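You operate a simulated robot arm through the tools that you are given. There is no shell and no other tool. Be economical: measure what you need, move in short steps, check, and stop when the job is done.

You are at the controls of a simulated two-armed robot. One attempt, no reset.

TASK
Pick up the blue box from the top of the packing bench with one hand, pass it to the other hand and put it on the long shelf under the packing bench.

It is judged by the outcome, as a careful person would: the job done as asked, and still so three seconds after it is handed in. It fails if anything else is knocked over, pushed out of place, dropped, spilled or broken.

THE ROBOT
Two 7-joint arms with two-finger parallel grippers on one trunk, on a base that drives. Base frame: it is fixed to the floor where the robot stands at the start and does not move with it; the origin is under the middle of the robot, x ahead of it, y to its left, z up; the surface under the hand at the start is at about z = 860. Readings come in mm, rad, newtons and seconds.
The left shoulder is at the start at [20, 113, 1222], the right one opposite. With the tool pointing down near the work surface each hand reaches from about 220 to 600 mm from the robot's upright axis, wherever it stands, measured 20 degrees to its own side. Places, roughly: long shelf under the packing bench [300, 1100, 300]. Payload 1.57 kg a hand.
The tool frame of a hand sits at the grasp point between the pads (the TCP): z along the fingers, y along the line on which they close. The tips reach 30 mm beyond it. Largest opening 80 mm; finger width 17, thickness 12; the body of the gripper, 40 by 82 mm, starts 80 mm behind the TCP.
Orientation is that of the tool frame in the base frame, as a unit quaternion [w, x, y, z]. With the fingers straight down and closing along the base's y, the tool's x points along the base's -x, its y along +y and its z along -z.

THE INTERFACE
- The arms move only by the tool move_arm. It takes "left_motion", "right_motion" or both (then of equal length, played together; a hand with none holds still); each is one flat list of numbers, 7 for each row, row after row: the shift along the tool's x, y, z in units of 300 mm (1.0 is 300 mm), then the turn, a rotation vector about the tool's x, y, z in units of 180 degrees (1.0 is 180 degrees), then the gripper command, from -1 (shut) to 1 (fully open), values between in proportion. In form: [x, y, z, ax, ay, az, hand, x, y, z, ax, ay, az, hand, ...]. A call has 1 to 20 rows; each row is the pose to reach, as a shift and turn from the pose commanded when the call began, along the tool's axes at that moment. A call with a number of a shift or a turn outside -1 to 1 is refused whole. A row lasts 0.2 s, in which the tool goes at most 50 mm and 0.15 rad; a call with a longer step from one row to the next is refused whole, and so is a gripper value outside its range. A pose out of reach is approached as far as the arm can. The call stops where the force on the tool passes 40 N (or 10 N more than at its start, if that is more) or the arm is blocked; 0.2 s more then pass. Each finger travels about 45 mm/s and halts on what it meets, pressing with about 41 N; the grip force reading is that of the motor and also rises with nothing between the fingers. The clock runs only during rows and for 0.2 s after the last one: add rows that repeat a pose to give the fingers time. It gives the time, the measured TCP pose, the force on the tool (base axes), the opening and the grip force at its end, in the units of the frame above (readings bear some noise), with the torque about the TCP (base axes, N m) and any sound that the robot's microphone picked up.
- Cameras (640 x 400 px; columns grow to the right, rows downward): "scene" is now at [95.8, 24.7, 1354.8]; the picture's right is [0.29, -0.96, 0.00], its down [-0.49, -0.15, -0.86] and it looks along [0.82, 0.25, -0.51] (base axes); focal length 249 px, centre (320, 200). "left" rides on the left gripper at [72, 7, -122] in its tool frame; the picture's right is [-0.09, 1.00, 0.00], its down [-0.84, -0.08, -0.54] and it looks along [-0.54, -0.05, 0.84] (tool axes); focal length 238 px, centre (320, 200). "right" rides on the right gripper at [72, -7, -122] in its tool frame; the picture's right is [0.09, 1.00, 0.00], its down [-0.84, 0.08, -0.54] and it looks along [-0.54, 0.05, 0.84] (tool axes); focal length 238 px, centre (320, 200). There is no depth. A picture from a camera that has moved, and an enlarged one, comes with that camera's place and axes in the base frame and with its lens.
- snapshot(camera): a new picture of that camera. It takes no simulated time.
- raise_lower(by): slides the trunk up (or, below 0, down) by that many mm; the arms and the scene camera ride with it, the base frame stays. It gives what a move gives, with no picture.
- drive_base(legs): drives the robot by 1 to 6 legs, each [ahead, left, turn to the left] in mm, mm and rad, along the robot's own axes; the way and the turn of a leg run together, so that a leg with both is an arc; at most 1500 mm and 3.142 rad a leg. The arms and the cameras ride along, it lands a little off, and it stops where it bumps. It gives what a move gives.
- turn_head(pan, tilt): turns the head with the scene camera to pan (to the left, within 1.396 rad either way) and tilt (down, from -0.506 to 1.204), counted from straight ahead of the robot. It gives what a move gives.
- zoom(camera, box): a new picture of the part [left, top, right, bottom] of that camera's present view, enlarged. It takes no simulated time.
- close_job(): hands the job in; it is judged then, once.

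Go step by step. Nothing tells you exact positions but the pictures and the camera data: compare them with the known pose of the tool, close in by small moves and look again before you grip or let go. The budget is 120 turns and 88 pictures, counting those below and the enlarged ones. Unless the task says otherwise, let go and move clear before handing in, and close with one line.

The tools are called after "Emit:" by a JSON object that holds its "method" and its "body". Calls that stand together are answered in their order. move_arm: Moves the arms, as the interface text tells. Its arguments: {"type":"object","properties":{"left_motion":{"type":"array","items":{"type":"number"}},"right_motion":{"type":"array","items":{"type":"number"}}},"required":[]} The other tools are called the same way: raise_lower (by) slides the trunk up or down; drive_base (legs) drives the base; turn_head (pan, tilt) turns the head that bears the scene camera; snapshot (camera) takes a picture; zoom (camera, box) takes an enlarged picture of a part of a camera's view; close_job () hands the job in.

At the start:

```text
t: 0.0
left_ee_pos: [473.6, 289.2, 1102.5]
left_orientation: [0.0, 0.0, 1.0, 0.0]
left_ft_force: [-0.1, -0.7, 0.0]
left_moment: [0.02, -0.02, 0.0]
left_opening: 80.2
left_grasp_force: 0.0
right_ee_pos: [418.8, -123.2, 1179.2]
right_orientation: [0.0, 0.0, 1.0, 0.0]
right_ft_force: [-0.5, -0.8, -0.1]
right_moment: [0.02, -0.01, 0.01]
right_opening: 80.1
right_grasp_force: 0.0
trunk travel left (down, up): [-275.0, 295.0]
robot x, y, heading: [0.2, 0.7, 0.001]
head pan, tilt: [0.297, 0.536]
```

scene: 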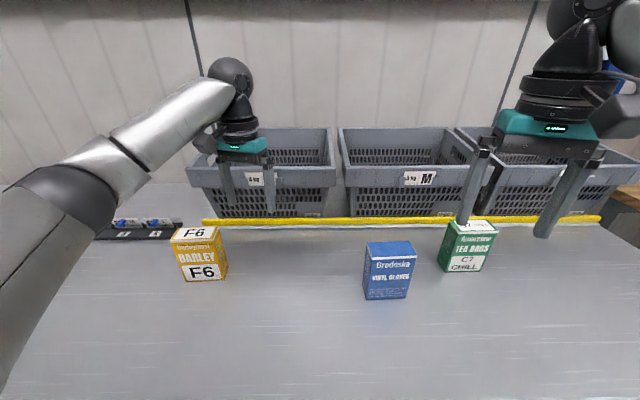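
right: 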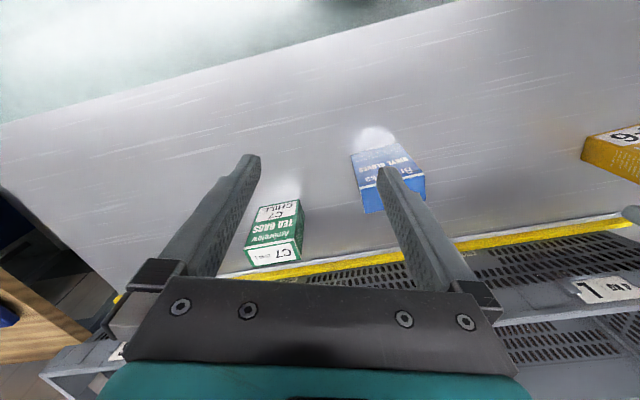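
left: 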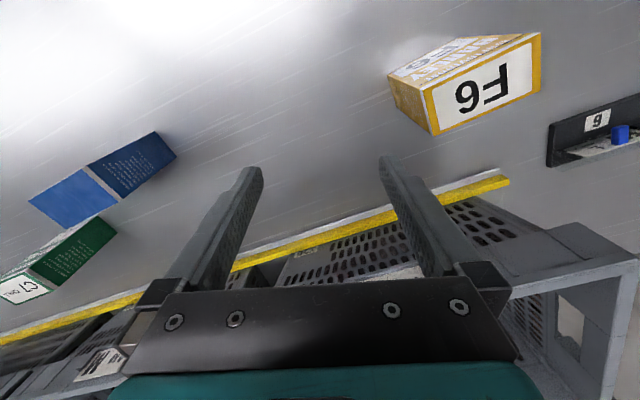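

I see the blue box ahead at about x 500, y -15 on the bench, with tea bags to its right and barley to its left. I'll look closer at it and then at where the shelf is.

Emit:
{"method": "zoom", "body": {"camera": "scene", "box": [340, 200, 520, 312]}}

Emit:
{"method": "zoom", "body": {"camera": "right", "box": [220, 110, 460, 260]}}

Emit:
{"method": "turn_head", "body": {"pan": 1.2, "tilt": 0.7}}

Emit:
{"method": "snapshot", "body": {"camera": "scene"}}

```text
3.56 times, centred on (430, 256) of scene
camera zoom: at [95.8, 24.7, 1354.8], right [0.29, -0.96, 0.0], down [-0.49, -0.15, -0.86], along [0.82, 0.25, -0.51], focal length 885 px, centre (-71, 1)
```

zoom: 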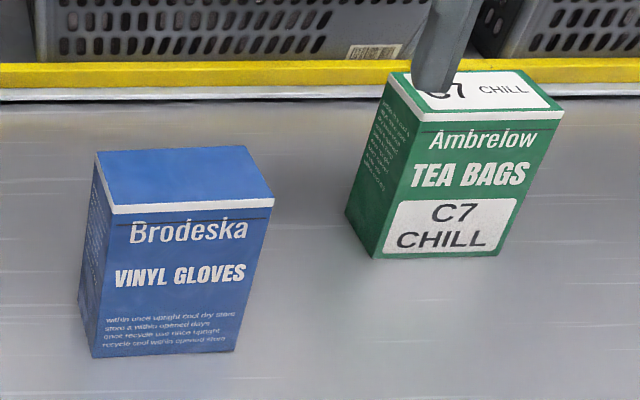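

```text
2.67 times, centred on (340, 185) of right
camera zoom: at [346.3, -130.4, 1301.1], right [-0.09, 1.0, 0.0], down [0.84, 0.08, 0.54], along [0.54, 0.05, -0.84], focal length 636 px, centre (267, 240)
```

zoom: 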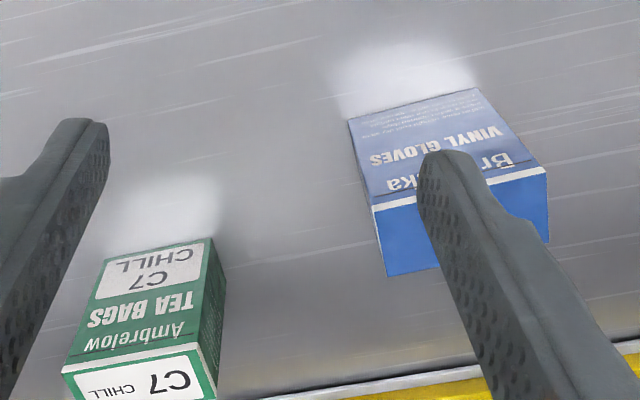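

```text
t: 1.2
left_ee_pos: [473.2, 289.6, 1102.1]
left_orientation: [0.0, -0.001, 1.0, 0.0]
left_ft_force: [-0.3, -0.4, 0.2]
left_moment: [0.01, 0.0, 0.03]
left_opening: 80.1
left_grasp_force: 0.1
right_ee_pos: [418.9, -122.0, 1180.2]
right_orientation: [0.0, 0.0, 1.0, 0.001]
right_ft_force: [0.1, 0.5, 0.1]
right_moment: [0.0, -0.01, 0.01]
right_opening: 80.1
right_grasp_force: 0.1
trunk travel left (down, up): [-275.0, 295.0]
robot x, y, heading: [4.3, -0.6, 0.002]
head pan, tilt: [1.201, 0.7]
```

```text
82 pictures are left
camera scene: at [40.4, 77.6, 1340.4], right [0.93, -0.36, 0.0], down [-0.23, -0.6, -0.77], along [0.28, 0.71, -0.64], focal length 249 px, centre (320, 200)
```

scene: 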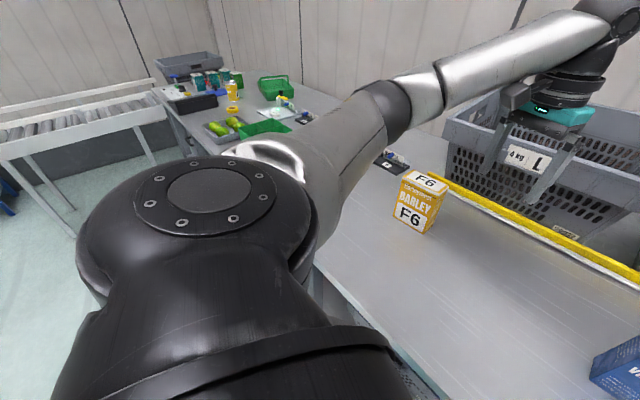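

The bench is turned about 18° relative to me. The box is roughly 96 wide, 53 deep and 128 tall, centred near (529, -2) with its top at about 988. I'll bring the right hand above it with the fingers closing across the 53 mm side.

Emit:
{"method": "move_arm", "body": {"right_motion": [-0.041, 0.044, 0.03, 0, 0, 0.0441, 1, -0.082, 0.089, 0.06, 0, 0, 0.0882, 1, -0.122, 0.133, 0.089, 0, 0, 0.1323, 1, -0.163, 0.177, 0.119, 0, 0, 0.1764, 1, -0.204, 0.222, 0.148, 0, 0, 0.2205, 1, -0.245, 0.266, 0.178, 0, 0, 0.2646, 1, -0.286, 0.31, 0.208, 0, 0, 0.3087, 1, -0.326, 0.355, 0.237, 0, 0, 0.3528, 1, -0.367, 0.399, 0.267, 0, 0, 0.397, 1]}}

Emit:
{"method": "turn_head", "body": {"pan": 0.1, "tilt": 0.7}}

Emit:
{"method": "snapshot", "body": {"camera": "scene"}}

Emit:
{"method": "snapshot", "body": {"camera": "right"}}

```text
t: 3.2
left_ee_pos: [473.2, 289.9, 1102.3]
left_orientation: [0.0, 0.0, 1.0, 0.001]
left_ft_force: [-0.7, -0.1, 0.0]
left_moment: [-0.01, -0.01, 0.01]
left_opening: 79.9
left_grasp_force: 0.1
right_ee_pos: [530.3, -2.7, 1099.2]
right_orientation: [0.001, 0.586, 0.81, 0.0]
right_ft_force: [-0.3, -0.2, 0.5]
right_moment: [-0.03, 0.01, -0.03]
right_opening: 79.9
right_grasp_force: 0.0
trunk travel left (down, up): [-275.0, 295.0]
robot x, y, heading: [-0.4, -1.5, -0.003]
head pan, tilt: [1.201, 0.7]
```

```text
t: 4.5
left_ee_pos: [472.9, 289.1, 1102.9]
left_orientation: [0.0, 0.0, 1.0, 0.0]
left_ft_force: [0.4, 0.0, 0.6]
left_moment: [-0.04, 0.02, 0.02]
left_opening: 80.0
left_grasp_force: 0.1
right_ee_pos: [527.9, -3.6, 1100.7]
right_orientation: [0.0, 0.583, 0.812, 0.001]
right_ft_force: [-0.2, 0.0, -0.1]
right_moment: [-0.01, -0.01, 0.03]
right_opening: 80.2
right_grasp_force: 0.0
trunk travel left (down, up): [-275.0, 295.0]
robot x, y, heading: [-1.7, 0.6, -0.002]
head pan, tilt: [0.099, 0.7]
```

```text
81 pictures are left
camera scene: at [94.1, 6.9, 1340.4], right [0.1, -0.99, 0.0], down [-0.64, -0.06, -0.76], along [0.76, 0.08, -0.64], focal length 249 px, centre (320, 200)
```

scene: 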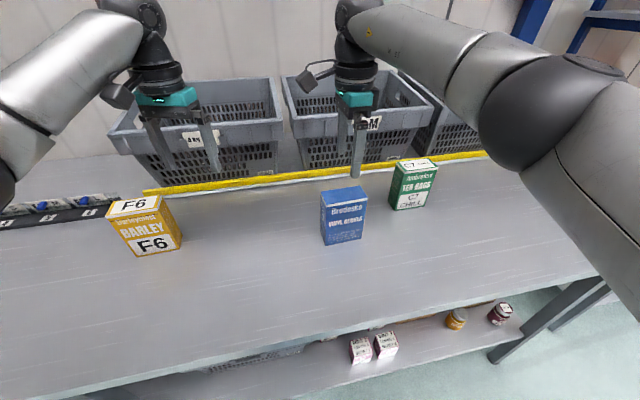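

```text
80 pictures are left
camera right: at [499.0, 62.0, 1221.0], right [0.91, 0.4, 0.0], down [0.34, -0.77, 0.54], along [0.22, -0.5, -0.84], focal length 238 px, centre (320, 200)
```

right: 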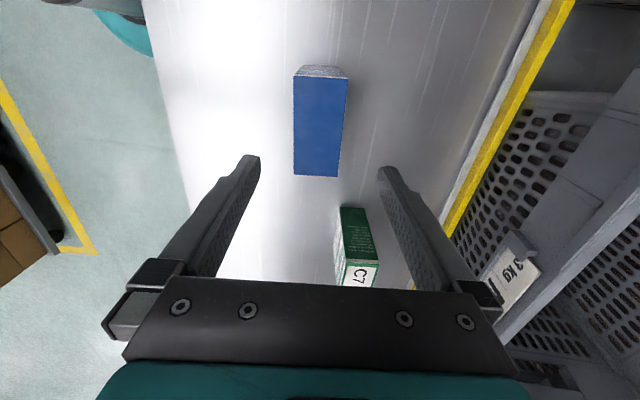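

The hand is aligned over the blue box, which I now measure as centred near (526, -4). The long shelf, with some boxes and jars on it, shows below the bench. I'll descend straight down next.

Emit:
{"method": "move_arm", "body": {"right_motion": [0, 0, 0.09, 0, 0, -0.004, 1, 0, 0, 0.18, 0, 0, -0.008, 1, 0, 0, 0.27, 0, 0, -0.008, 1, 0, 0, 0.35, 0, 0, -0.008, 1, 0, -0.004, 0.41, 0, 0, -0.008, 1, 0, -0.005, 0.42, 0, 0, -0.008, 1]}}

Emit:
{"method": "zoom", "body": {"camera": "scene", "box": [240, 80, 480, 260]}}

Emit:
{"method": "snapshot", "body": {"camera": "right"}}

```text
t: 5.9
left_ee_pos: [472.6, 289.7, 1102.5]
left_orientation: [0.0, 0.0, 1.0, 0.0]
left_ft_force: [0.0, -0.1, 0.0]
left_moment: [-0.04, 0.01, -0.03]
left_opening: 79.8
left_grasp_force: 0.1
right_ee_pos: [526.9, -4.3, 973.2]
right_orientation: [-0.001, 0.573, 0.819, 0.001]
right_ft_force: [-0.6, -0.3, 0.1]
right_moment: [0.01, 0.04, 0.03]
right_opening: 79.9
right_grasp_force: 0.0
trunk travel left (down, up): [-275.0, 295.0]
robot x, y, heading: [3.7, -0.0, -0.001]
head pan, tilt: [0.099, 0.7]
```

```text
2.22 times, centred on (360, 170) of scene
camera zoom: at [94.1, 6.8, 1340.4], right [0.1, -1.0, 0.0], down [-0.64, -0.06, -0.76], along [0.76, 0.08, -0.64], focal length 553 px, centre (231, 267)
```

zoom: 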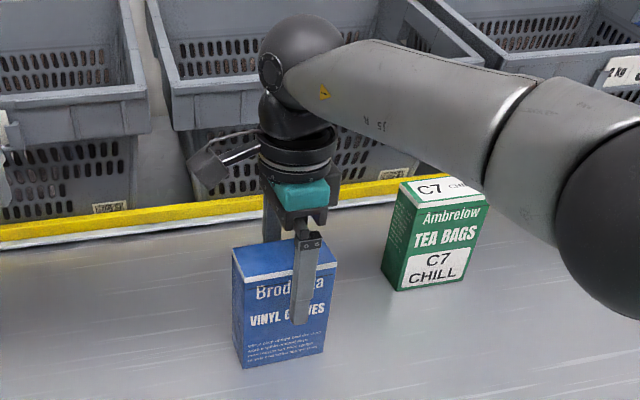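

```text
78 pictures are left
camera right: at [496.4, 60.8, 1094.7], right [0.9, 0.43, 0.0], down [0.36, -0.76, 0.54], along [0.23, -0.49, -0.84], focal length 238 px, centre (320, 200)
```

right: 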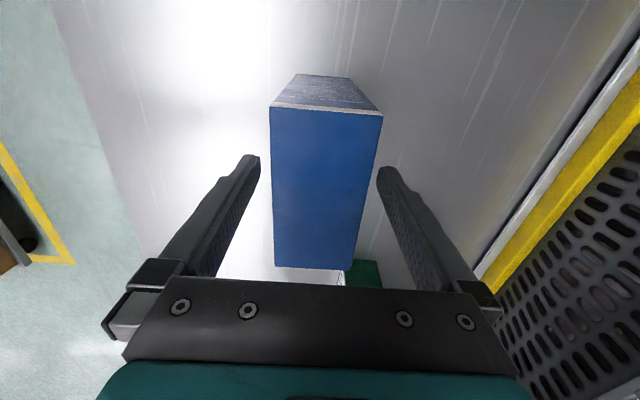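

The fingers straddle the box with clear gaps on both sides. I'll close, then lift a little.

Emit:
{"method": "move_arm", "body": {"right_motion": [0, 0, 0, 0, 0, 0, -1, 0, 0, 0, 0, 0, 0, -1, 0, 0, 0, 0, 0, 0, -1, 0, 0, 0, 0, 0, 0, -1, 0, 0, 0, 0, 0, 0, -1, 0, 0, -0.03, 0, 0, 0, -1, 0, 0, -0.1, 0, 0, 0, -1, 0, 0, -0.1, 0, 0, 0, -1]}}

Emit:
{"method": "snapshot", "body": {"camera": "scene"}}

```text
t: 7.7
left_ee_pos: [473.2, 289.3, 1102.5]
left_orientation: [0.0, 0.0, 1.0, -0.001]
left_ft_force: [0.2, 0.3, 0.8]
left_moment: [0.01, 0.0, -0.02]
left_opening: 79.8
left_grasp_force: 0.0
right_ee_pos: [525.6, -3.2, 1003.6]
right_orientation: [0.0, 0.574, 0.819, 0.0]
right_ft_force: [-0.4, -0.2, -3.5]
right_moment: [0.01, 0.03, 0.01]
right_opening: 47.8
right_grasp_force: 40.4
trunk travel left (down, up): [-275.0, 295.0]
robot x, y, heading: [-1.9, 1.9, -0.001]
head pan, tilt: [0.099, 0.7]
```

```text
77 pictures are left
camera scene: at [94.4, 6.8, 1340.3], right [0.1, -1.0, 0.0], down [-0.64, -0.06, -0.76], along [0.76, 0.08, -0.64], focal length 249 px, centre (320, 200)
```

scene: 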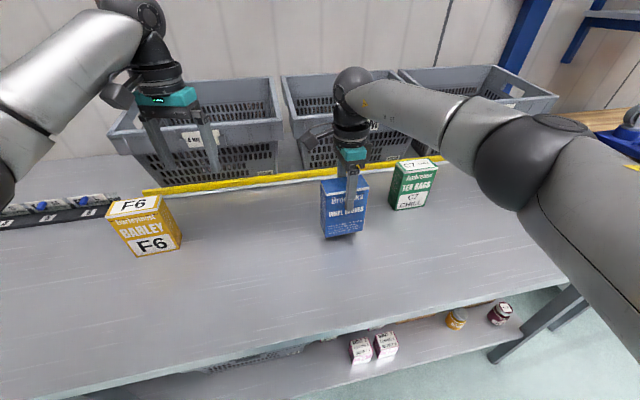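

The box is held and lifted. I'll raise it further, then back away from the bench, square up to it and survey the shelf.

Emit:
{"method": "move_arm", "body": {"right_motion": [0, 0, -0.1, 0, 0, 0, -1, 0, 0, -0.2, 0, 0, 0, -1, 0, 0, -0.3, 0, 0, 0, -1, 0, 0, -0.4, 0, 0, 0, -1, 0, 0, -0.4, 0, 0, 0, -1]}}

Emit:
{"method": "drive_base", "body": {"legs": [[-450, 0, 0], [0, 0, 0.32]]}}

Emit:
{"method": "turn_head", "body": {"pan": 0.5, "tilt": 0.75}}

Emit:
{"method": "snapshot", "body": {"camera": "scene"}}

```text
t: 8.9
left_ee_pos: [473.5, 289.9, 1103.8]
left_orientation: [-0.001, 0.0, 1.0, 0.0]
left_ft_force: [-0.6, 0.3, -0.4]
left_moment: [-0.03, 0.0, 0.0]
left_opening: 79.6
left_grasp_force: 0.1
right_ee_pos: [527.6, -5.0, 1123.2]
right_orientation: [0.0, 0.574, 0.819, 0.0]
right_ft_force: [-0.7, 0.2, -2.7]
right_moment: [-0.02, -0.01, -0.02]
right_opening: 47.9
right_grasp_force: 41.3
trunk travel left (down, up): [-275.0, 295.0]
robot x, y, heading: [-0.2, -1.7, -0.002]
head pan, tilt: [0.099, 0.7]
```

```text
t: 12.7
left_ee_pos: [-93.5, 426.1, 1102.7]
left_orientation: [0.0, -0.162, 0.987, 0.0]
left_ft_force: [-0.1, 0.3, -0.4]
left_moment: [-0.01, 0.03, 0.04]
left_opening: 80.2
left_grasp_force: 0.1
right_ee_pos: [50.5, 163.9, 1123.1]
right_orientation: [0.0, 0.434, 0.901, 0.0]
right_ft_force: [-0.1, -0.3, -3.3]
right_moment: [0.02, 0.0, -0.01]
right_opening: 47.7
right_grasp_force: 41.1
trunk travel left (down, up): [-275.0, 295.0]
robot x, y, heading: [-452.9, -0.8, 0.325]
head pan, tilt: [0.099, 0.7]
```

```text
t: 13.6
left_ee_pos: [-94.4, 424.9, 1102.5]
left_orientation: [0.0, -0.162, 0.987, 0.0]
left_ft_force: [0.1, -1.4, 0.3]
left_moment: [0.0, -0.02, 0.0]
left_opening: 80.1
left_grasp_force: 0.1
right_ee_pos: [50.4, 163.0, 1122.5]
right_orientation: [0.0, 0.434, 0.901, 0.0]
right_ft_force: [-0.4, -0.3, -3.2]
right_moment: [0.0, 0.03, 0.01]
right_opening: 47.9
right_grasp_force: 40.5
trunk travel left (down, up): [-275.0, 295.0]
robot x, y, heading: [-451.8, 0.6, 0.32]
head pan, tilt: [0.499, 0.75]
```

```text
76 pictures are left
camera scene: at [-385.3, 62.3, 1336.1], right [0.73, -0.68, 0.0], down [-0.46, -0.5, -0.73], along [0.5, 0.54, -0.68], focal length 249 px, centre (320, 200)
```

scene: 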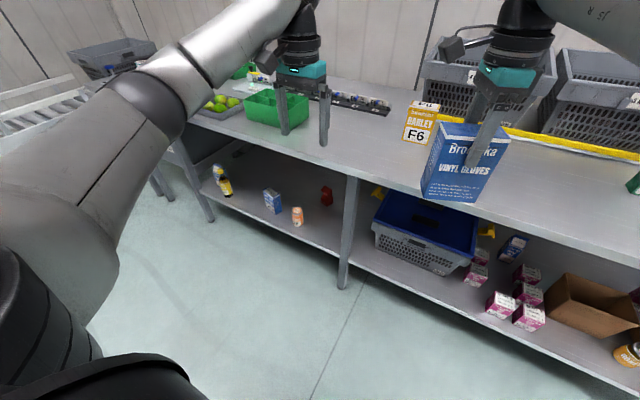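

I see the shelf well: there is free space in its left bay, roughly between the small blue box and the yellow bottle. I'll set up the handover in mid-air, clear of the bench: right hand presents the box turned 30°, left hand comes up pointing forward-right and pitched 30° down.

Emit:
{"method": "move_arm", "body": {"right_motion": [0.022, 0.002, 0.067, 0, 0, -0.0417, -1, 0.043, 0.004, 0.134, 0, 0, -0.0833, -1, 0.065, 0.005, 0.2, 0, 0, -0.125, -1, 0.086, 0.007, 0.267, 0, 0, -0.1667, -1, 0.086, 0.007, 0.267, 0, 0, -0.1667, -1, 0.086, 0.007, 0.267, 0, 0, -0.1667, -1, 0.086, 0.007, 0.267, 0, 0, -0.1667, -1, 0.086, 0.007, 0.267, 0, 0, -0.1667, -1, 0.086, 0.007, 0.267, 0, 0, -0.1667, -1, 0.086, 0.007, 0.267, 0, 0, -0.1667, -1], "left_motion": [0.012, -0.066, 0.021, 0.0116, -0.0319, 0.0201, 1, 0.024, -0.133, 0.041, 0.0232, -0.0638, 0.0403, 1, 0.036, -0.199, 0.062, 0.0349, -0.0957, 0.0604, 1, 0.048, -0.265, 0.083, 0.0465, -0.1276, 0.0805, 1, 0.06, -0.332, 0.104, 0.0581, -0.1596, 0.1007, 1, 0.072, -0.398, 0.124, 0.0697, -0.1915, 0.1208, 1, 0.084, -0.464, 0.145, 0.0813, -0.2234, 0.1409, 1, 0.096, -0.53, 0.166, 0.093, -0.2553, 0.161, 1, 0.108, -0.597, 0.186, 0.1046, -0.2872, 0.1812, 1, 0.12, -0.663, 0.207, 0.1162, -0.3191, 0.2013, 1]}}

Emit:
{"method": "turn_head", "body": {"pan": 0.05, "tilt": 0.7}}

Emit:
{"method": "snapshot", "body": {"camera": "scene"}}

Emit:
{"method": "snapshot", "body": {"camera": "left"}}

```text
t: 15.8
left_ee_pos: [-63.8, 225.2, 1040.9]
left_orientation: [0.492, 0.161, 0.85, -0.092]
left_ft_force: [-0.7, 0.8, -0.1]
left_moment: [0.04, -0.03, 0.02]
left_opening: 79.7
left_grasp_force: 0.1
right_ee_pos: [36.7, 184.8, 1043.4]
right_orientation: [0.0, 0.185, 0.983, 0.0]
right_ft_force: [0.4, -0.1, -2.8]
right_moment: [0.0, 0.0, -0.01]
right_opening: 47.7
right_grasp_force: 41.1
trunk travel left (down, up): [-275.0, 295.0]
robot x, y, heading: [-450.5, -0.0, 0.326]
head pan, tilt: [0.499, 0.75]
```

```text
t: 16.6
left_ee_pos: [-64.5, 225.1, 1040.1]
left_orientation: [0.491, 0.16, 0.851, -0.092]
left_ft_force: [-0.2, 0.2, -0.7]
left_moment: [0.05, 0.02, 0.0]
left_opening: 79.9
left_grasp_force: 0.0
right_ee_pos: [36.3, 184.8, 1042.9]
right_orientation: [0.0, 0.185, 0.983, 0.0]
right_ft_force: [-0.8, -0.8, -3.4]
right_moment: [-0.02, -0.05, -0.01]
right_opening: 47.8
right_grasp_force: 40.9
trunk travel left (down, up): [-275.0, 295.0]
robot x, y, heading: [-451.5, -2.7, 0.325]
head pan, tilt: [0.051, 0.7]
```

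```text
75 pictures are left
camera scene: at [-362.7, 32.8, 1340.3], right [0.37, -0.93, 0.0], down [-0.6, -0.24, -0.76], along [0.71, 0.28, -0.64], focal length 249 px, centre (320, 200)
```

scene: 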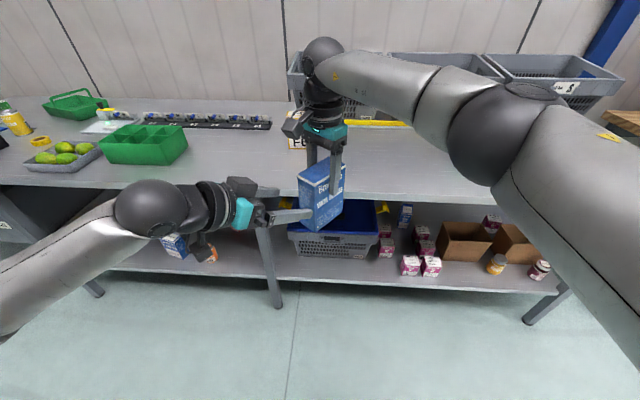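

```text
74 pictures are left
camera left: at [-194.1, 282.7, 1038.7], right [0.41, 0.91, 0.08], down [-0.08, -0.05, 1.0], along [0.91, -0.41, 0.05], focal length 238 px, centre (320, 200)
```

left: 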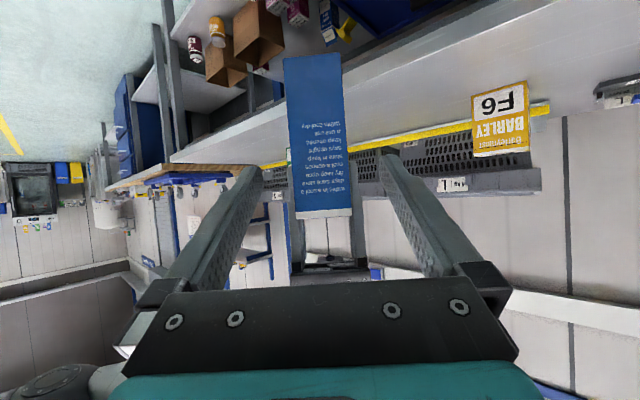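

Both hands line up: the narrow face of the box sits centred between the left fingers. I'll advance 100 mm along the left tool, below the right fingertips, then check.

Emit:
{"method": "move_arm", "body": {"left_motion": [0, 0, 0.085, 0, 0, 0, 1, 0, 0, 0.17, 0, 0, 0, 1, 0, 0, 0.25, 0, 0, 0, 1, 0, -0.002, 0.31, 0, 0, 0, 1, 0, -0.002, 0.333, 0, 0, 0, 1]}}

Emit:
{"method": "zoom", "body": {"camera": "scene", "box": [200, 80, 440, 260]}}

Emit:
{"method": "snapshot", "body": {"camera": "left"}}

```text
t: 17.9
left_ee_pos: [14.6, 193.8, 990.5]
left_orientation: [0.492, 0.161, 0.851, -0.093]
left_ft_force: [-0.5, 0.5, -0.1]
left_moment: [-0.02, -0.01, 0.01]
left_opening: 80.1
left_grasp_force: 0.1
right_ee_pos: [35.4, 183.9, 1043.2]
right_orientation: [0.0, 0.186, 0.983, 0.0]
right_ft_force: [0.7, -0.2, -2.7]
right_moment: [0.01, -0.05, 0.04]
right_opening: 47.5
right_grasp_force: 41.0
trunk travel left (down, up): [-275.0, 295.0]
robot x, y, heading: [-447.2, -2.7, 0.327]
head pan, tilt: [0.051, 0.7]
```

```text
2.22 times, centred on (320, 170) of scene
camera zoom: at [-362.6, 32.7, 1340.4], right [0.37, -0.93, 0.0], down [-0.6, -0.24, -0.76], along [0.71, 0.28, -0.64], focal length 553 px, centre (320, 267)
```

zoom: 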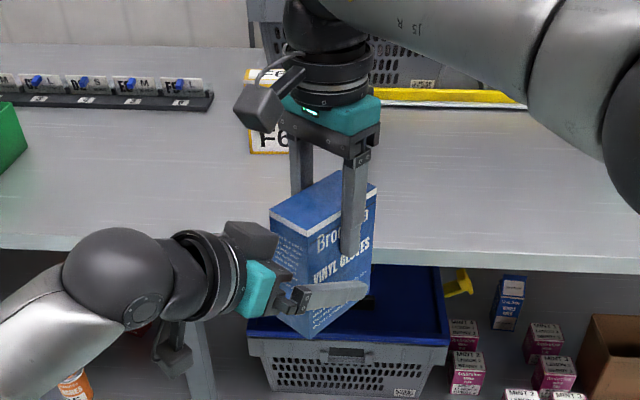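

```text
72 pictures are left
camera left: at [-113.8, 250.6, 988.2], right [0.41, 0.91, 0.08], down [-0.08, -0.05, 1.0], along [0.91, -0.41, 0.05], focal length 238 px, centre (320, 200)
```

left: 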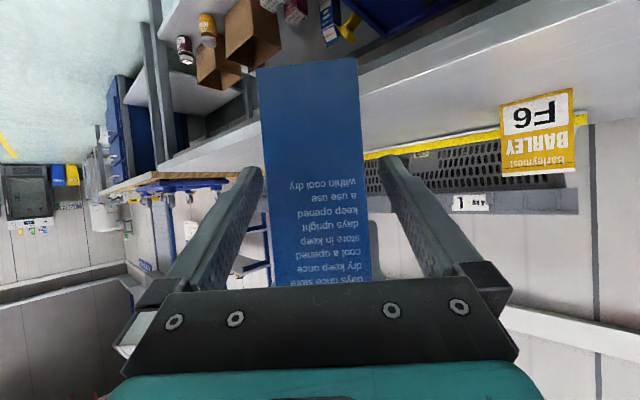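

The left fingers are either side of the lower part of the box, clear of the right fingers. Closing the left hand.

Emit:
{"method": "move_arm", "body": {"left_motion": [0, 0, 0, 0, 0, 0, -1, 0, 0, 0, 0, 0, 0, -1, 0, 0, 0, 0, 0, 0, -1, 0, 0, 0, 0, 0, 0, -1, 0, 0, 0, 0, 0, 0, -1, 0, 0, 0, 0, 0, 0, -1]}}

Emit:
{"method": "zoom", "body": {"camera": "scene", "box": [200, 80, 440, 260]}}

```text
t: 19.2
left_ee_pos: [14.5, 193.8, 990.8]
left_orientation: [0.492, 0.16, 0.851, -0.092]
left_ft_force: [-0.2, -3.5, 0.5]
left_moment: [0.31, 0.06, 0.4]
left_opening: 47.7
left_grasp_force: 40.8
right_ee_pos: [35.6, 184.8, 1042.5]
right_orientation: [-0.001, 0.186, 0.983, 0.001]
right_ft_force: [0.9, 2.9, -3.6]
right_moment: [-0.19, -0.01, -0.51]
right_opening: 47.9
right_grasp_force: 41.5
trunk travel left (down, up): [-275.0, 295.0]
robot x, y, heading: [-446.5, -0.2, 0.325]
head pan, tilt: [0.051, 0.7]
```

```text
2.22 times, centred on (320, 170) of scene
camera zoom: at [-362.7, 32.7, 1340.4], right [0.37, -0.93, 0.0], down [-0.6, -0.24, -0.76], along [0.71, 0.28, -0.64], focal length 553 px, centre (320, 267)
```

zoom: 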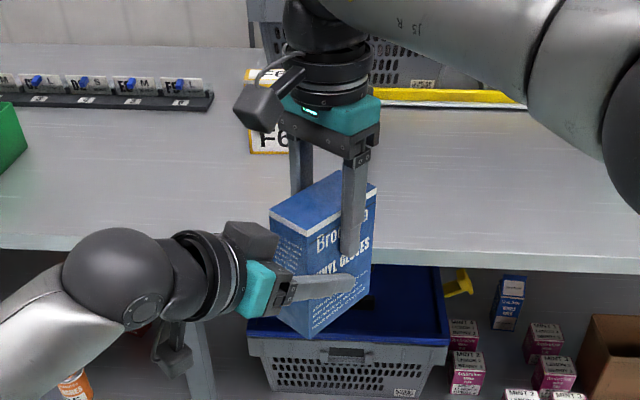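

Both hands hold the box firmly (40 N, 48 mm each). I'll open the right hand and lift it straight up.

Emit:
{"method": "move_arm", "body": {"right_motion": [0, 0, 0, 0, 0, 0, 1, 0, 0, 0, 0, 0, 0, 1, 0, 0, 0, 0, 0, 0, 1, 0, 0, 0, 0, 0, 0, 1, 0, 0, 0, 0, 0, 0, 1, 0, 0, -0.1, 0, 0, 0, 1, 0, 0, -0.2, 0, 0, 0, 1, 0, 0, -0.3, 0, 0, 0, 1, 0, 0, -0.4, 0, 0, 0, 1]}}

Emit:
{"method": "snapshot", "body": {"camera": "scene"}}

```text
t: 21.2
left_ee_pos: [13.7, 194.0, 990.5]
left_orientation: [0.491, 0.161, 0.851, -0.093]
left_ft_force: [0.4, 0.6, -0.1]
left_moment: [0.02, 0.1, 0.03]
left_opening: 48.1
left_grasp_force: 40.6
right_ee_pos: [33.6, 186.0, 1165.1]
right_orientation: [-0.001, 0.186, 0.983, 0.001]
right_ft_force: [0.7, -0.2, 0.2]
right_moment: [0.01, 0.02, -0.02]
right_opening: 79.9
right_grasp_force: 0.1
trunk travel left (down, up): [-275.0, 295.0]
robot x, y, heading: [-454.3, 0.8, 0.325]
head pan, tilt: [0.051, 0.7]
```

```text
70 pictures are left
camera scene: at [-363.1, 33.0, 1340.4], right [0.37, -0.93, 0.0], down [-0.6, -0.24, -0.77], along [0.71, 0.28, -0.64], focal length 249 px, centre (320, 200)
```

scene: 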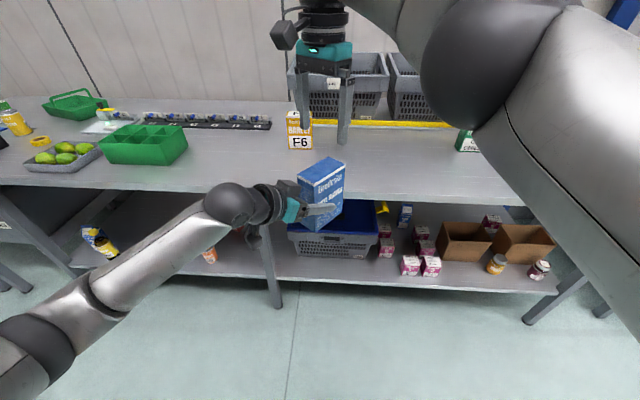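

The left hand alone holds the box. I'll tuck the right arm back and high, then drive left along the bench, staying away from it, and look at the shelf bay.

Emit:
{"method": "move_arm", "body": {"right_motion": [0.025, -0.119, -0.042, 0, 0, -0.0278, 1, 0.05, -0.238, -0.083, 0, 0, -0.0556, 1, 0.076, -0.357, -0.125, 0, 0, -0.0833, 1, 0.101, -0.476, -0.167, 0, 0, -0.111, 1, 0.126, -0.596, -0.208, 0, 0, -0.139, 1, 0.151, -0.715, -0.25, 0, 0, -0.167, 1, 0.177, -0.834, -0.291, 0, 0, -0.194, 1, 0.202, -0.953, -0.333, 0, 0, -0.222, 1]}}

Emit:
{"method": "drive_base", "body": {"legs": [[0, 777, 0]]}}

Emit:
{"method": "turn_head", "body": {"pan": 0.1, "tilt": 0.8}}

Emit:
{"method": "snapshot", "body": {"camera": "scene"}}

```text
t: 23.1
left_ee_pos: [13.7, 192.1, 991.3]
left_orientation: [0.491, 0.161, 0.851, -0.093]
left_ft_force: [0.2, 0.5, 0.3]
left_moment: [-0.01, 0.04, 0.02]
left_opening: 47.9
left_grasp_force: 41.1
right_ee_pos: [-127.0, -60.6, 1261.2]
right_orientation: [0.0, -0.162, 0.987, 0.0]
right_ft_force: [-0.7, -1.0, 0.2]
right_moment: [0.01, -0.01, -0.01]
right_opening: 80.2
right_grasp_force: 0.0
trunk travel left (down, up): [-275.0, 295.0]
robot x, y, heading: [-450.0, 3.1, 0.324]
head pan, tilt: [0.051, 0.7]
```

```text
t: 27.2
left_ee_pos: [-235.8, 933.2, 990.6]
left_orientation: [0.491, 0.159, 0.851, -0.092]
left_ft_force: [0.4, 0.8, -0.2]
left_moment: [0.03, 0.05, 0.06]
left_opening: 47.6
left_grasp_force: 41.1
right_ee_pos: [-375.4, 678.8, 1262.6]
right_orientation: [-0.001, -0.164, 0.987, 0.0]
right_ft_force: [0.3, 0.1, -0.5]
right_moment: [0.02, -0.02, 0.01]
right_opening: 80.0
right_grasp_force: 0.0
trunk travel left (down, up): [-275.0, 295.0]
robot x, y, heading: [-703.0, 733.2, 0.328]
head pan, tilt: [0.051, 0.7]
```

```text
t: 27.9
left_ee_pos: [-237.1, 932.0, 989.9]
left_orientation: [0.492, 0.159, 0.851, -0.092]
left_ft_force: [-0.9, -0.3, 0.5]
left_moment: [0.0, 0.01, -0.03]
left_opening: 47.9
left_grasp_force: 41.4
right_ee_pos: [-375.4, 678.7, 1262.2]
right_orientation: [0.0, -0.163, 0.987, 0.0]
right_ft_force: [-0.2, 0.3, 0.8]
right_moment: [-0.02, 0.0, -0.03]
right_opening: 79.9
right_grasp_force: 0.0
trunk travel left (down, up): [-275.0, 295.0]
robot x, y, heading: [-702.1, 733.2, 0.328]
head pan, tilt: [0.099, 0.799]
```

```text
69 pictures are left
camera scene: at [-618.6, 771.7, 1332.1], right [0.42, -0.91, 0.0], down [-0.65, -0.3, -0.7], along [0.63, 0.29, -0.72], focal length 249 px, centre (320, 200)
```

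scene: 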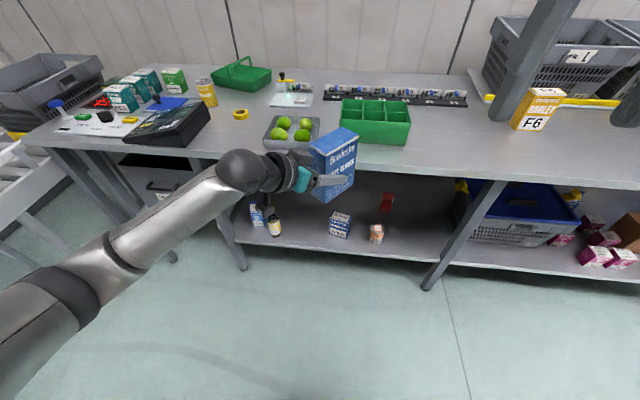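

The widest free spot in this bay is between the orange bottle and the middle leg, around (230, 650). I'll shift right to line the left shoulder up with it, lower the trunk and lower the left arm while still clear of the bench.

Emit:
{"method": "drive_base", "body": {"legs": [[0, -509, 0]]}}

Emit:
{"method": "raise_lower", "body": {"by": -265}}

Emit:
{"method": "move_arm", "body": {"left_motion": [0.121, 0.004, 0.003, -0.024, 0, -0.0139, -1, 0.242, 0.007, 0.006, -0.0481, 0, -0.0278, -1, 0.363, 0.011, 0.009, -0.0722, 0, -0.0417, -1, 0.484, 0.015, 0.012, -0.0962, 0, -0.0556, -1, 0.605, 0.018, 0.014, -0.1203, 0, -0.0694, -1, 0.726, 0.022, 0.017, -0.1443, 0, -0.0833, -1, 0.847, 0.025, 0.02, -0.1684, 0, -0.0972, -1, 0.968, 0.029, 0.023, -0.1924, 0, -0.1111, -1]}}

Emit:
{"method": "turn_head", "body": {"pan": 0.2, "tilt": 0.7}}

Emit:
{"method": "snapshot", "body": {"camera": "scene"}}

Emit:
{"method": "snapshot", "body": {"camera": "left"}}

```text
t: 30.9
left_ee_pos: [-72.9, 450.6, 991.0]
left_orientation: [0.491, 0.161, 0.851, -0.093]
left_ft_force: [-0.7, -0.3, 0.1]
left_moment: [-0.02, 0.06, 0.03]
left_opening: 47.8
left_grasp_force: 41.3
right_ee_pos: [-212.6, 197.0, 1262.1]
right_orientation: [0.001, -0.162, 0.987, -0.001]
right_ft_force: [-0.2, -0.7, -0.7]
right_moment: [0.03, -0.01, -0.01]
right_opening: 80.1
right_grasp_force: 0.0
trunk travel left (down, up): [-275.0, 295.0]
robot x, y, heading: [-538.9, 256.0, 0.329]
head pan, tilt: [0.099, 0.799]
```

```text
t: 33.6
left_ee_pos: [-72.1, 450.0, 726.6]
left_orientation: [0.491, 0.161, 0.851, -0.094]
left_ft_force: [0.2, 0.4, -0.1]
left_moment: [0.02, 0.09, -0.03]
left_opening: 47.7
left_grasp_force: 41.0
right_ee_pos: [-213.8, 197.4, 998.2]
right_orientation: [0.0, -0.162, 0.987, 0.0]
right_ft_force: [0.3, 0.9, -0.5]
right_moment: [0.0, 0.01, 0.04]
right_opening: 79.8
right_grasp_force: 0.0
trunk travel left (down, up): [-10.0, 560.0]
robot x, y, heading: [-539.4, 256.3, 0.329]
head pan, tilt: [0.099, 0.799]
```

```text
t: 35.4
left_ee_pos: [-200.3, 510.0, 469.5]
left_orientation: [0.493, -0.141, 0.855, 0.082]
left_ft_force: [0.4, -0.6, 0.0]
left_moment: [-0.01, 0.0, 0.02]
left_opening: 47.3
left_grasp_force: 41.6
right_ee_pos: [-213.7, 197.6, 997.2]
right_orientation: [0.0, -0.162, 0.987, 0.0]
right_ft_force: [-0.3, -0.3, -0.5]
right_moment: [-0.01, 0.01, -0.01]
right_opening: 79.8
right_grasp_force: 0.1
trunk travel left (down, up): [-10.0, 560.0]
robot x, y, heading: [-538.1, 257.4, 0.327]
head pan, tilt: [0.099, 0.799]
```

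```text
t: 36.1
left_ee_pos: [-199.6, 508.8, 469.8]
left_orientation: [0.494, -0.14, 0.854, 0.081]
left_ft_force: [-0.1, 0.2, -0.1]
left_moment: [-0.02, 0.06, 0.0]
left_opening: 47.7
left_grasp_force: 41.1
right_ee_pos: [-213.1, 197.3, 997.3]
right_orientation: [0.0, -0.162, 0.987, 0.0]
right_ft_force: [-0.1, -0.6, 0.2]
right_moment: [0.0, 0.03, -0.03]
right_opening: 80.0
right_grasp_force: 0.1
trunk travel left (down, up): [-10.0, 560.0]
robot x, y, heading: [-534.9, 257.7, 0.329]
head pan, tilt: [0.201, 0.7]
```

```text
68 pictures are left
camera scene: at [-455.5, 301.2, 1075.3], right [0.5, -0.86, 0.0], down [-0.56, -0.32, -0.76], along [0.66, 0.38, -0.64], focal length 249 px, centre (320, 200)
```

scene: 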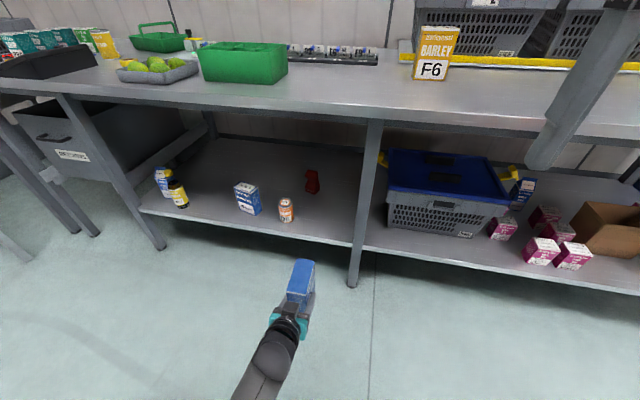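

```text
67 pictures are left
camera left: at [-334.8, 469.6, 468.8], right [-0.27, 0.96, 0.08], down [-0.02, -0.09, 1.0], along [0.96, 0.27, 0.05], focal length 238 px, centre (320, 200)
```

left: 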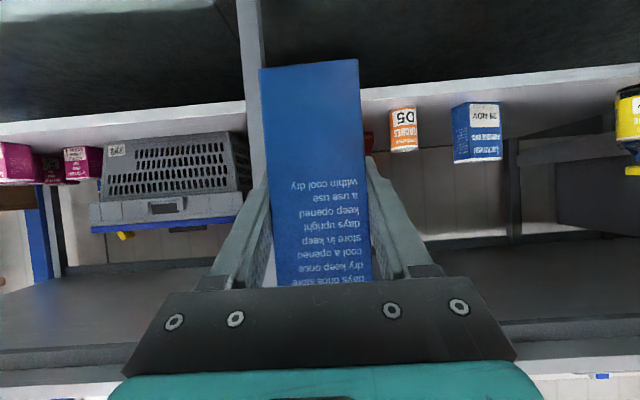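

The shelf surface is at about z 310 with its front edge at 309 mm along the bench normal, and the gap between the bottle and the leg is centred near 568 along the bench. The box hangs about 100 mm above shelf height. I'll shift 20 mm left and drive in most of the way, then look.

Emit:
{"method": "drive_base", "body": {"legs": [[0, 20, -0.004], [250, 0, 0]]}}

Emit:
{"method": "snapshot", "body": {"camera": "scene"}}

Emit:
{"method": "snapshot", "body": {"camera": "left"}}

```text
t: 38.3
left_ee_pos: [31.7, 605.0, 471.1]
left_orientation: [0.494, -0.138, 0.855, 0.08]
left_ft_force: [-0.3, -0.3, 0.0]
left_moment: [0.01, 0.0, -0.01]
left_opening: 48.0
left_grasp_force: 40.8
right_ee_pos: [15.0, 291.9, 998.0]
right_orientation: [0.0, -0.159, 0.987, 0.0]
right_ft_force: [0.8, -0.6, 0.2]
right_moment: [-0.02, -0.03, 0.0]
right_opening: 80.0
right_grasp_force: 0.0
trunk travel left (down, up): [-10.0, 560.0]
robot x, y, heading: [-309.5, 355.7, 0.325]
head pan, tilt: [0.201, 0.7]
```

```text
66 pictures are left
camera scene: at [-226.0, 397.9, 1075.4], right [0.5, -0.87, 0.0], down [-0.56, -0.32, -0.76], along [0.66, 0.38, -0.64], focal length 249 px, centre (320, 200)
```

scene: 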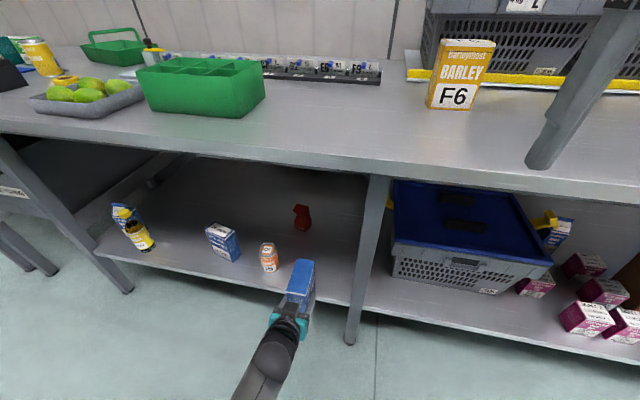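

```text
65 pictures are left
camera left: at [-104.6, 565.7, 468.6], right [-0.27, 0.96, 0.08], down [-0.02, -0.09, 1.0], along [0.96, 0.27, 0.05], focal length 238 px, centre (320, 200)
```

left: 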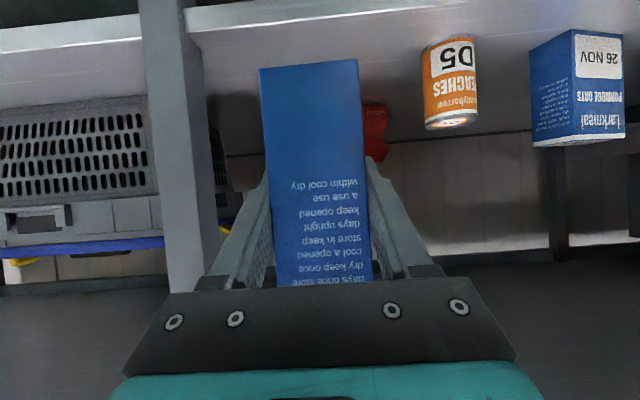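

The box is centred between the leg and the orange bottle, still above shelf height. Driving the remaining 160 mm.

Emit:
{"method": "drive_base", "body": {"legs": [[160, 0, 0]]}}

Emit:
{"method": "snapshot", "body": {"camera": "scene"}}

Emit:
{"method": "snapshot", "body": {"camera": "left"}}

```text
t: 39.7
left_ee_pos: [184.6, 656.5, 470.6]
left_orientation: [0.494, -0.137, 0.855, 0.079]
left_ft_force: [-0.4, 0.5, 0.6]
left_moment: [0.01, 0.03, -0.03]
left_opening: 47.6
left_grasp_force: 40.7
right_ee_pos: [169.4, 343.6, 996.8]
right_orientation: [0.0, -0.158, 0.987, 0.0]
right_ft_force: [1.0, 1.0, -0.4]
right_moment: [0.02, -0.03, 0.02]
right_opening: 80.0
right_grasp_force: 0.0
trunk travel left (down, up): [-10.0, 560.0]
robot x, y, heading: [-154.1, 405.9, 0.32]
head pan, tilt: [0.201, 0.7]
```

```text
64 pictures are left
camera scene: at [-72.9, 448.6, 1075.4], right [0.5, -0.87, 0.0], down [-0.56, -0.32, -0.76], along [0.66, 0.38, -0.64], focal length 249 px, centre (320, 200)
```

scene: 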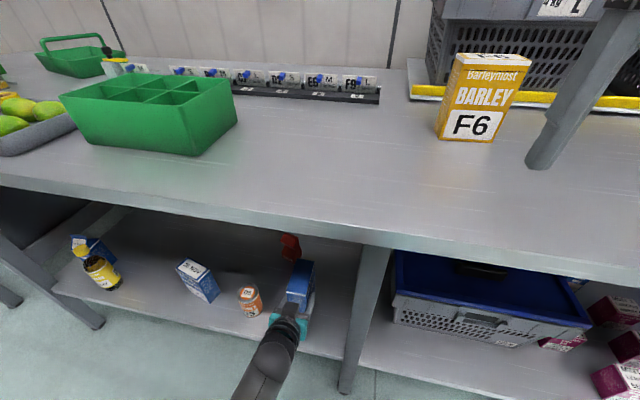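

```text
63 pictures are left
camera left: at [48.6, 616.3, 468.5], right [-0.27, 0.96, 0.08], down [-0.02, -0.09, 1.0], along [0.96, 0.27, 0.05], focal length 238 px, centre (320, 200)
```

left: 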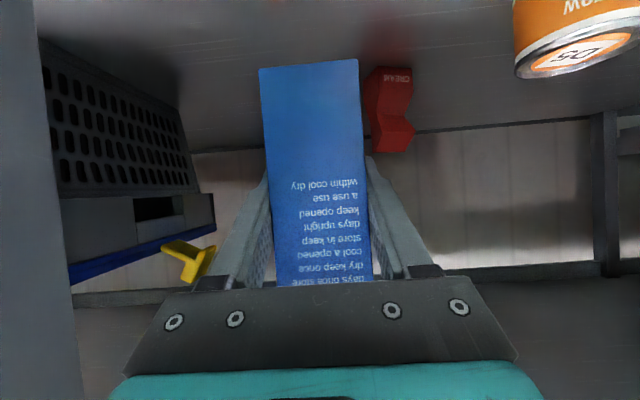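

The box is over the shelf, clear of the bottle and leg. I'll lower straight down 80 mm and recheck the height.

Emit:
{"method": "move_arm", "body": {"left_motion": [0.058, 0, 0.0333, 0, 0, 0, -1, 0.116, 0, 0.0667, 0, 0, 0, -1, 0.173, 0, 0.1, 0, 0, 0, -1, 0.231, 0, 0.1333, 0, 0, 0, -1]}}

Emit:
{"method": "snapshot", "body": {"camera": "left"}}

Emit:
{"method": "zoom", "body": {"camera": "scene", "box": [180, 220, 400, 385]}}

```text
t: 40.7
left_ee_pos: [184.8, 655.0, 389.2]
left_orientation: [0.495, -0.138, 0.854, 0.08]
left_ft_force: [1.0, -0.2, 0.0]
left_moment: [-0.07, 0.04, -0.02]
left_opening: 47.7
left_grasp_force: 40.7
right_ee_pos: [169.2, 343.9, 997.9]
right_orientation: [-0.001, -0.159, 0.987, 0.0]
right_ft_force: [-0.1, 0.4, 0.2]
right_moment: [0.01, 0.04, -0.03]
right_opening: 79.9
right_grasp_force: 0.1
trunk travel left (down, up): [-10.0, 560.0]
robot x, y, heading: [-155.6, 404.9, 0.321]
head pan, tilt: [0.201, 0.7]
```

```text
62 pictures are left
camera left: at [49.0, 616.3, 388.0], right [-0.27, 0.96, 0.08], down [-0.02, -0.09, 1.0], along [0.96, 0.27, 0.05], focal length 238 px, centre (320, 200)
```

left: 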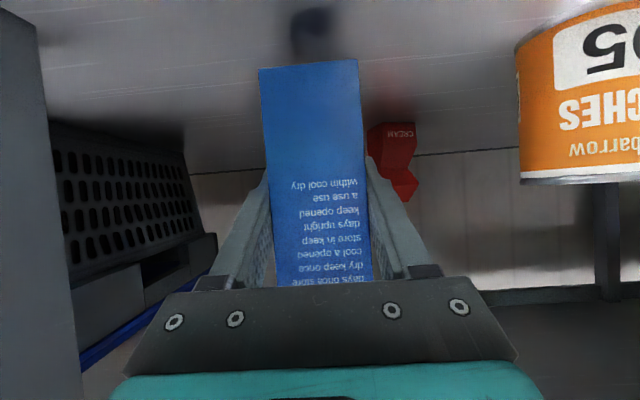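

```text
2.42 times, centred on (290, 302) of scene
camera zoom: at [-72.8, 448.6, 1075.4], right [0.5, -0.87, 0.0], down [-0.56, -0.32, -0.76], along [0.66, 0.38, -0.64], focal length 603 px, centre (393, -48)
```

zoom: 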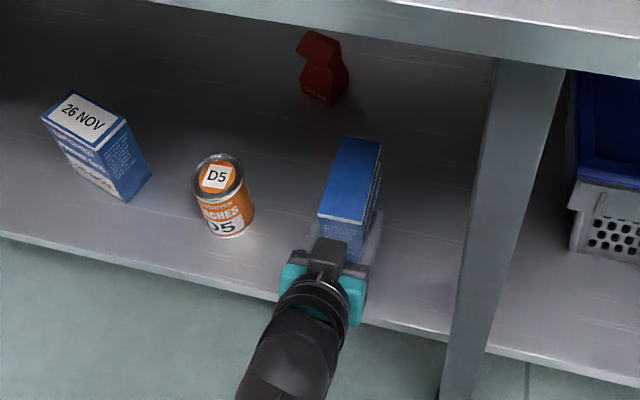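

The box bottom is near the shelf, judging by its reflection. I'll creep down by 2 mm steps until it touches.

Emit:
{"method": "move_arm", "body": {"left_motion": [0.0058, 0, 0.0033, 0, 0, 0, -1, 0.0116, 0, 0.0067, 0, 0, 0, -1, 0.0173, 0, 0.01, 0, 0, 0, -1, 0.0231, 0, 0.0133, 0, 0, 0, -1, 0.0289, 0, 0.0167, 0, 0, 0, -1]}}

Emit:
{"method": "snapshot", "body": {"camera": "left"}}

```text
t: 41.9
left_ee_pos: [183.9, 655.0, 380.0]
left_orientation: [0.493, -0.138, 0.855, 0.08]
left_ft_force: [-0.7, 0.3, -0.3]
left_moment: [-0.02, 0.05, 0.04]
left_opening: 47.7
left_grasp_force: 41.1
right_ee_pos: [169.1, 344.3, 997.3]
right_orientation: [0.0, -0.158, 0.988, 0.0]
right_ft_force: [0.3, -0.2, 0.3]
right_moment: [-0.02, -0.01, 0.01]
right_opening: 79.8
right_grasp_force: 0.1
trunk travel left (down, up): [-10.0, 560.0]
robot x, y, heading: [-156.3, 400.9, 0.318]
head pan, tilt: [0.201, 0.7]
```

```text
60 pictures are left
camera left: at [48.6, 616.3, 378.3], right [-0.27, 0.96, 0.08], down [-0.02, -0.09, 1.0], along [0.96, 0.27, 0.05], focal length 238 px, centre (320, 200)
```

left: 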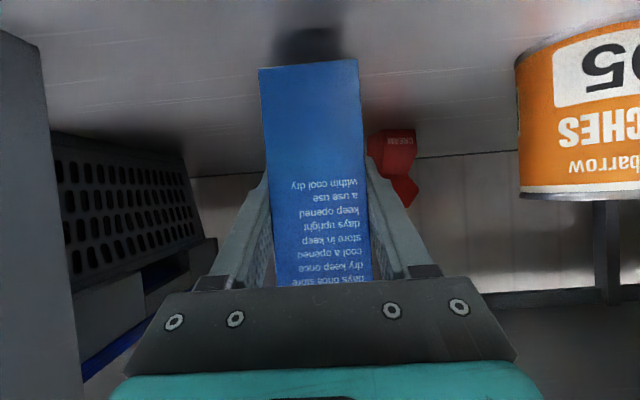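

There is still a small gap with no contact force. I continue creeping down.

Emit:
{"method": "move_arm", "body": {"left_motion": [0.0058, 0, 0.0033, 0, 0, 0, -1, 0.0116, 0, 0.0067, 0, 0, 0, -1, 0.0173, 0, 0.01, 0, 0, 0, -1, 0.0202, 0, 0.0117, 0, 0, 0, -1]}}

Emit:
{"method": "zoom", "body": {"camera": "left", "box": [220, 0, 420, 125]}}

```text
t: 42.9
left_ee_pos: [183.9, 654.9, 373.9]
left_orientation: [0.493, -0.138, 0.856, 0.079]
left_ft_force: [-0.4, 0.4, -0.1]
left_moment: [0.0, 0.04, 0.0]
left_opening: 47.9
left_grasp_force: 40.3
right_ee_pos: [169.4, 343.5, 998.1]
right_orientation: [0.001, -0.158, 0.988, 0.0]
right_ft_force: [0.1, 0.1, -0.4]
right_moment: [-0.01, 0.01, -0.01]
right_opening: 80.0
right_grasp_force: 0.0
trunk travel left (down, up): [-10.0, 560.0]
robot x, y, heading: [-153.7, 404.2, 0.32]
head pan, tilt: [0.201, 0.7]
```

```text
3.20 times, centred on (320, 62) of left
camera zoom: at [48.3, 616.1, 371.3], right [-0.27, 0.96, 0.08], down [-0.02, -0.09, 1.0], along [0.96, 0.27, 0.05], focal length 763 px, centre (320, 640)
```

zoom: 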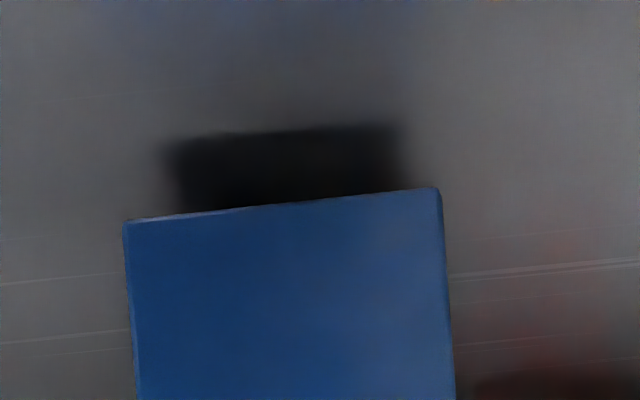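

The shadow under the box suggests about 10–12 mm left. Creeping on.

Emit:
{"method": "move_arm", "body": {"left_motion": [0.0058, 0, 0.0033, 0, 0, 0, -1, 0.0116, 0, 0.0067, 0, 0, 0, -1, 0.0173, 0, 0.01, 0, 0, 0, -1, 0.0231, 0, 0.0133, 0, 0, 0, -1, 0.026, 0, 0.015, 0, 0, 0, -1]}}

Emit:
{"method": "zoom", "body": {"camera": "left", "box": [220, 0, 420, 125]}}

```text
t: 44.1
left_ee_pos: [184.3, 655.7, 364.4]
left_orientation: [0.492, -0.139, 0.856, 0.08]
left_ft_force: [0.9, 0.0, 1.2]
left_moment: [-0.01, 0.05, -0.02]
left_opening: 47.5
left_grasp_force: 41.1
right_ee_pos: [168.8, 344.2, 997.2]
right_orientation: [0.0, -0.158, 0.987, 0.0]
right_ft_force: [0.1, 0.3, -0.8]
right_moment: [0.02, 0.01, -0.01]
right_opening: 79.7
right_grasp_force: 0.0
trunk travel left (down, up): [-10.0, 560.0]
robot x, y, heading: [-155.6, 401.9, 0.319]
head pan, tilt: [0.201, 0.7]
```

```text
3.20 times, centred on (320, 62) of left
camera zoom: at [48.2, 616.2, 362.3], right [-0.27, 0.96, 0.08], down [-0.02, -0.09, 1.0], along [0.96, 0.27, 0.05], focal length 763 px, centre (320, 640)
```

zoom: 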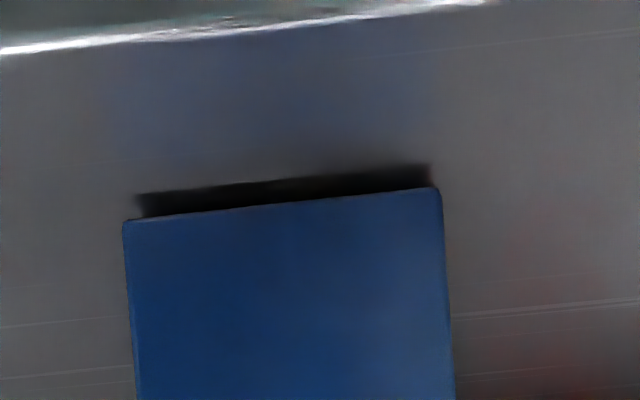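

About 3 mm remain; I'll finish with 1 mm steps.

Emit:
{"method": "move_arm", "body": {"left_motion": [0.0029, 0, 0.0017, 0, 0, 0, -1, 0.0058, 0, 0.0033, 0, 0, 0, -1, 0.0087, 0, 0.005, 0, 0, 0, -1]}}

Emit:
{"method": "zoom", "body": {"camera": "left", "box": [220, 0, 420, 125]}}

```text
t: 44.9
left_ee_pos: [184.7, 655.7, 362.2]
left_orientation: [0.493, -0.138, 0.855, 0.079]
left_ft_force: [-1.0, -0.1, -0.2]
left_moment: [0.01, 0.03, 0.01]
left_opening: 47.3
left_grasp_force: 41.3
right_ee_pos: [167.4, 343.4, 997.4]
right_orientation: [0.001, -0.159, 0.987, 0.0]
right_ft_force: [-0.2, -0.2, 0.1]
right_moment: [-0.01, -0.01, -0.05]
right_opening: 79.9
right_grasp_force: 0.0
trunk travel left (down, up): [-10.0, 560.0]
robot x, y, heading: [-155.8, 403.7, 0.319]
head pan, tilt: [0.201, 0.7]
```

```text
3.20 times, centred on (320, 62) of left
camera zoom: at [48.6, 616.2, 359.4], right [-0.27, 0.96, 0.08], down [-0.02, -0.09, 1.0], along [0.96, 0.27, 0.05], focal length 763 px, centre (320, 640)
```

zoom: 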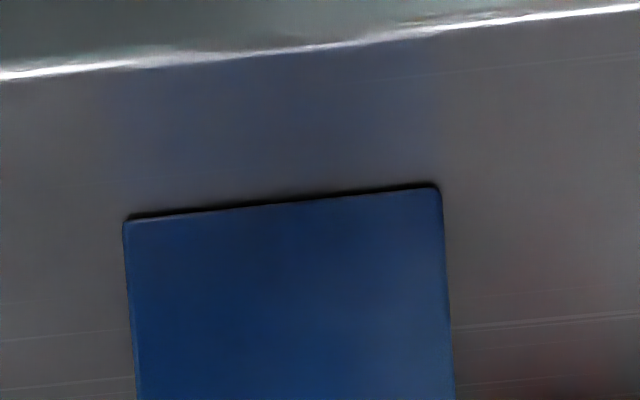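

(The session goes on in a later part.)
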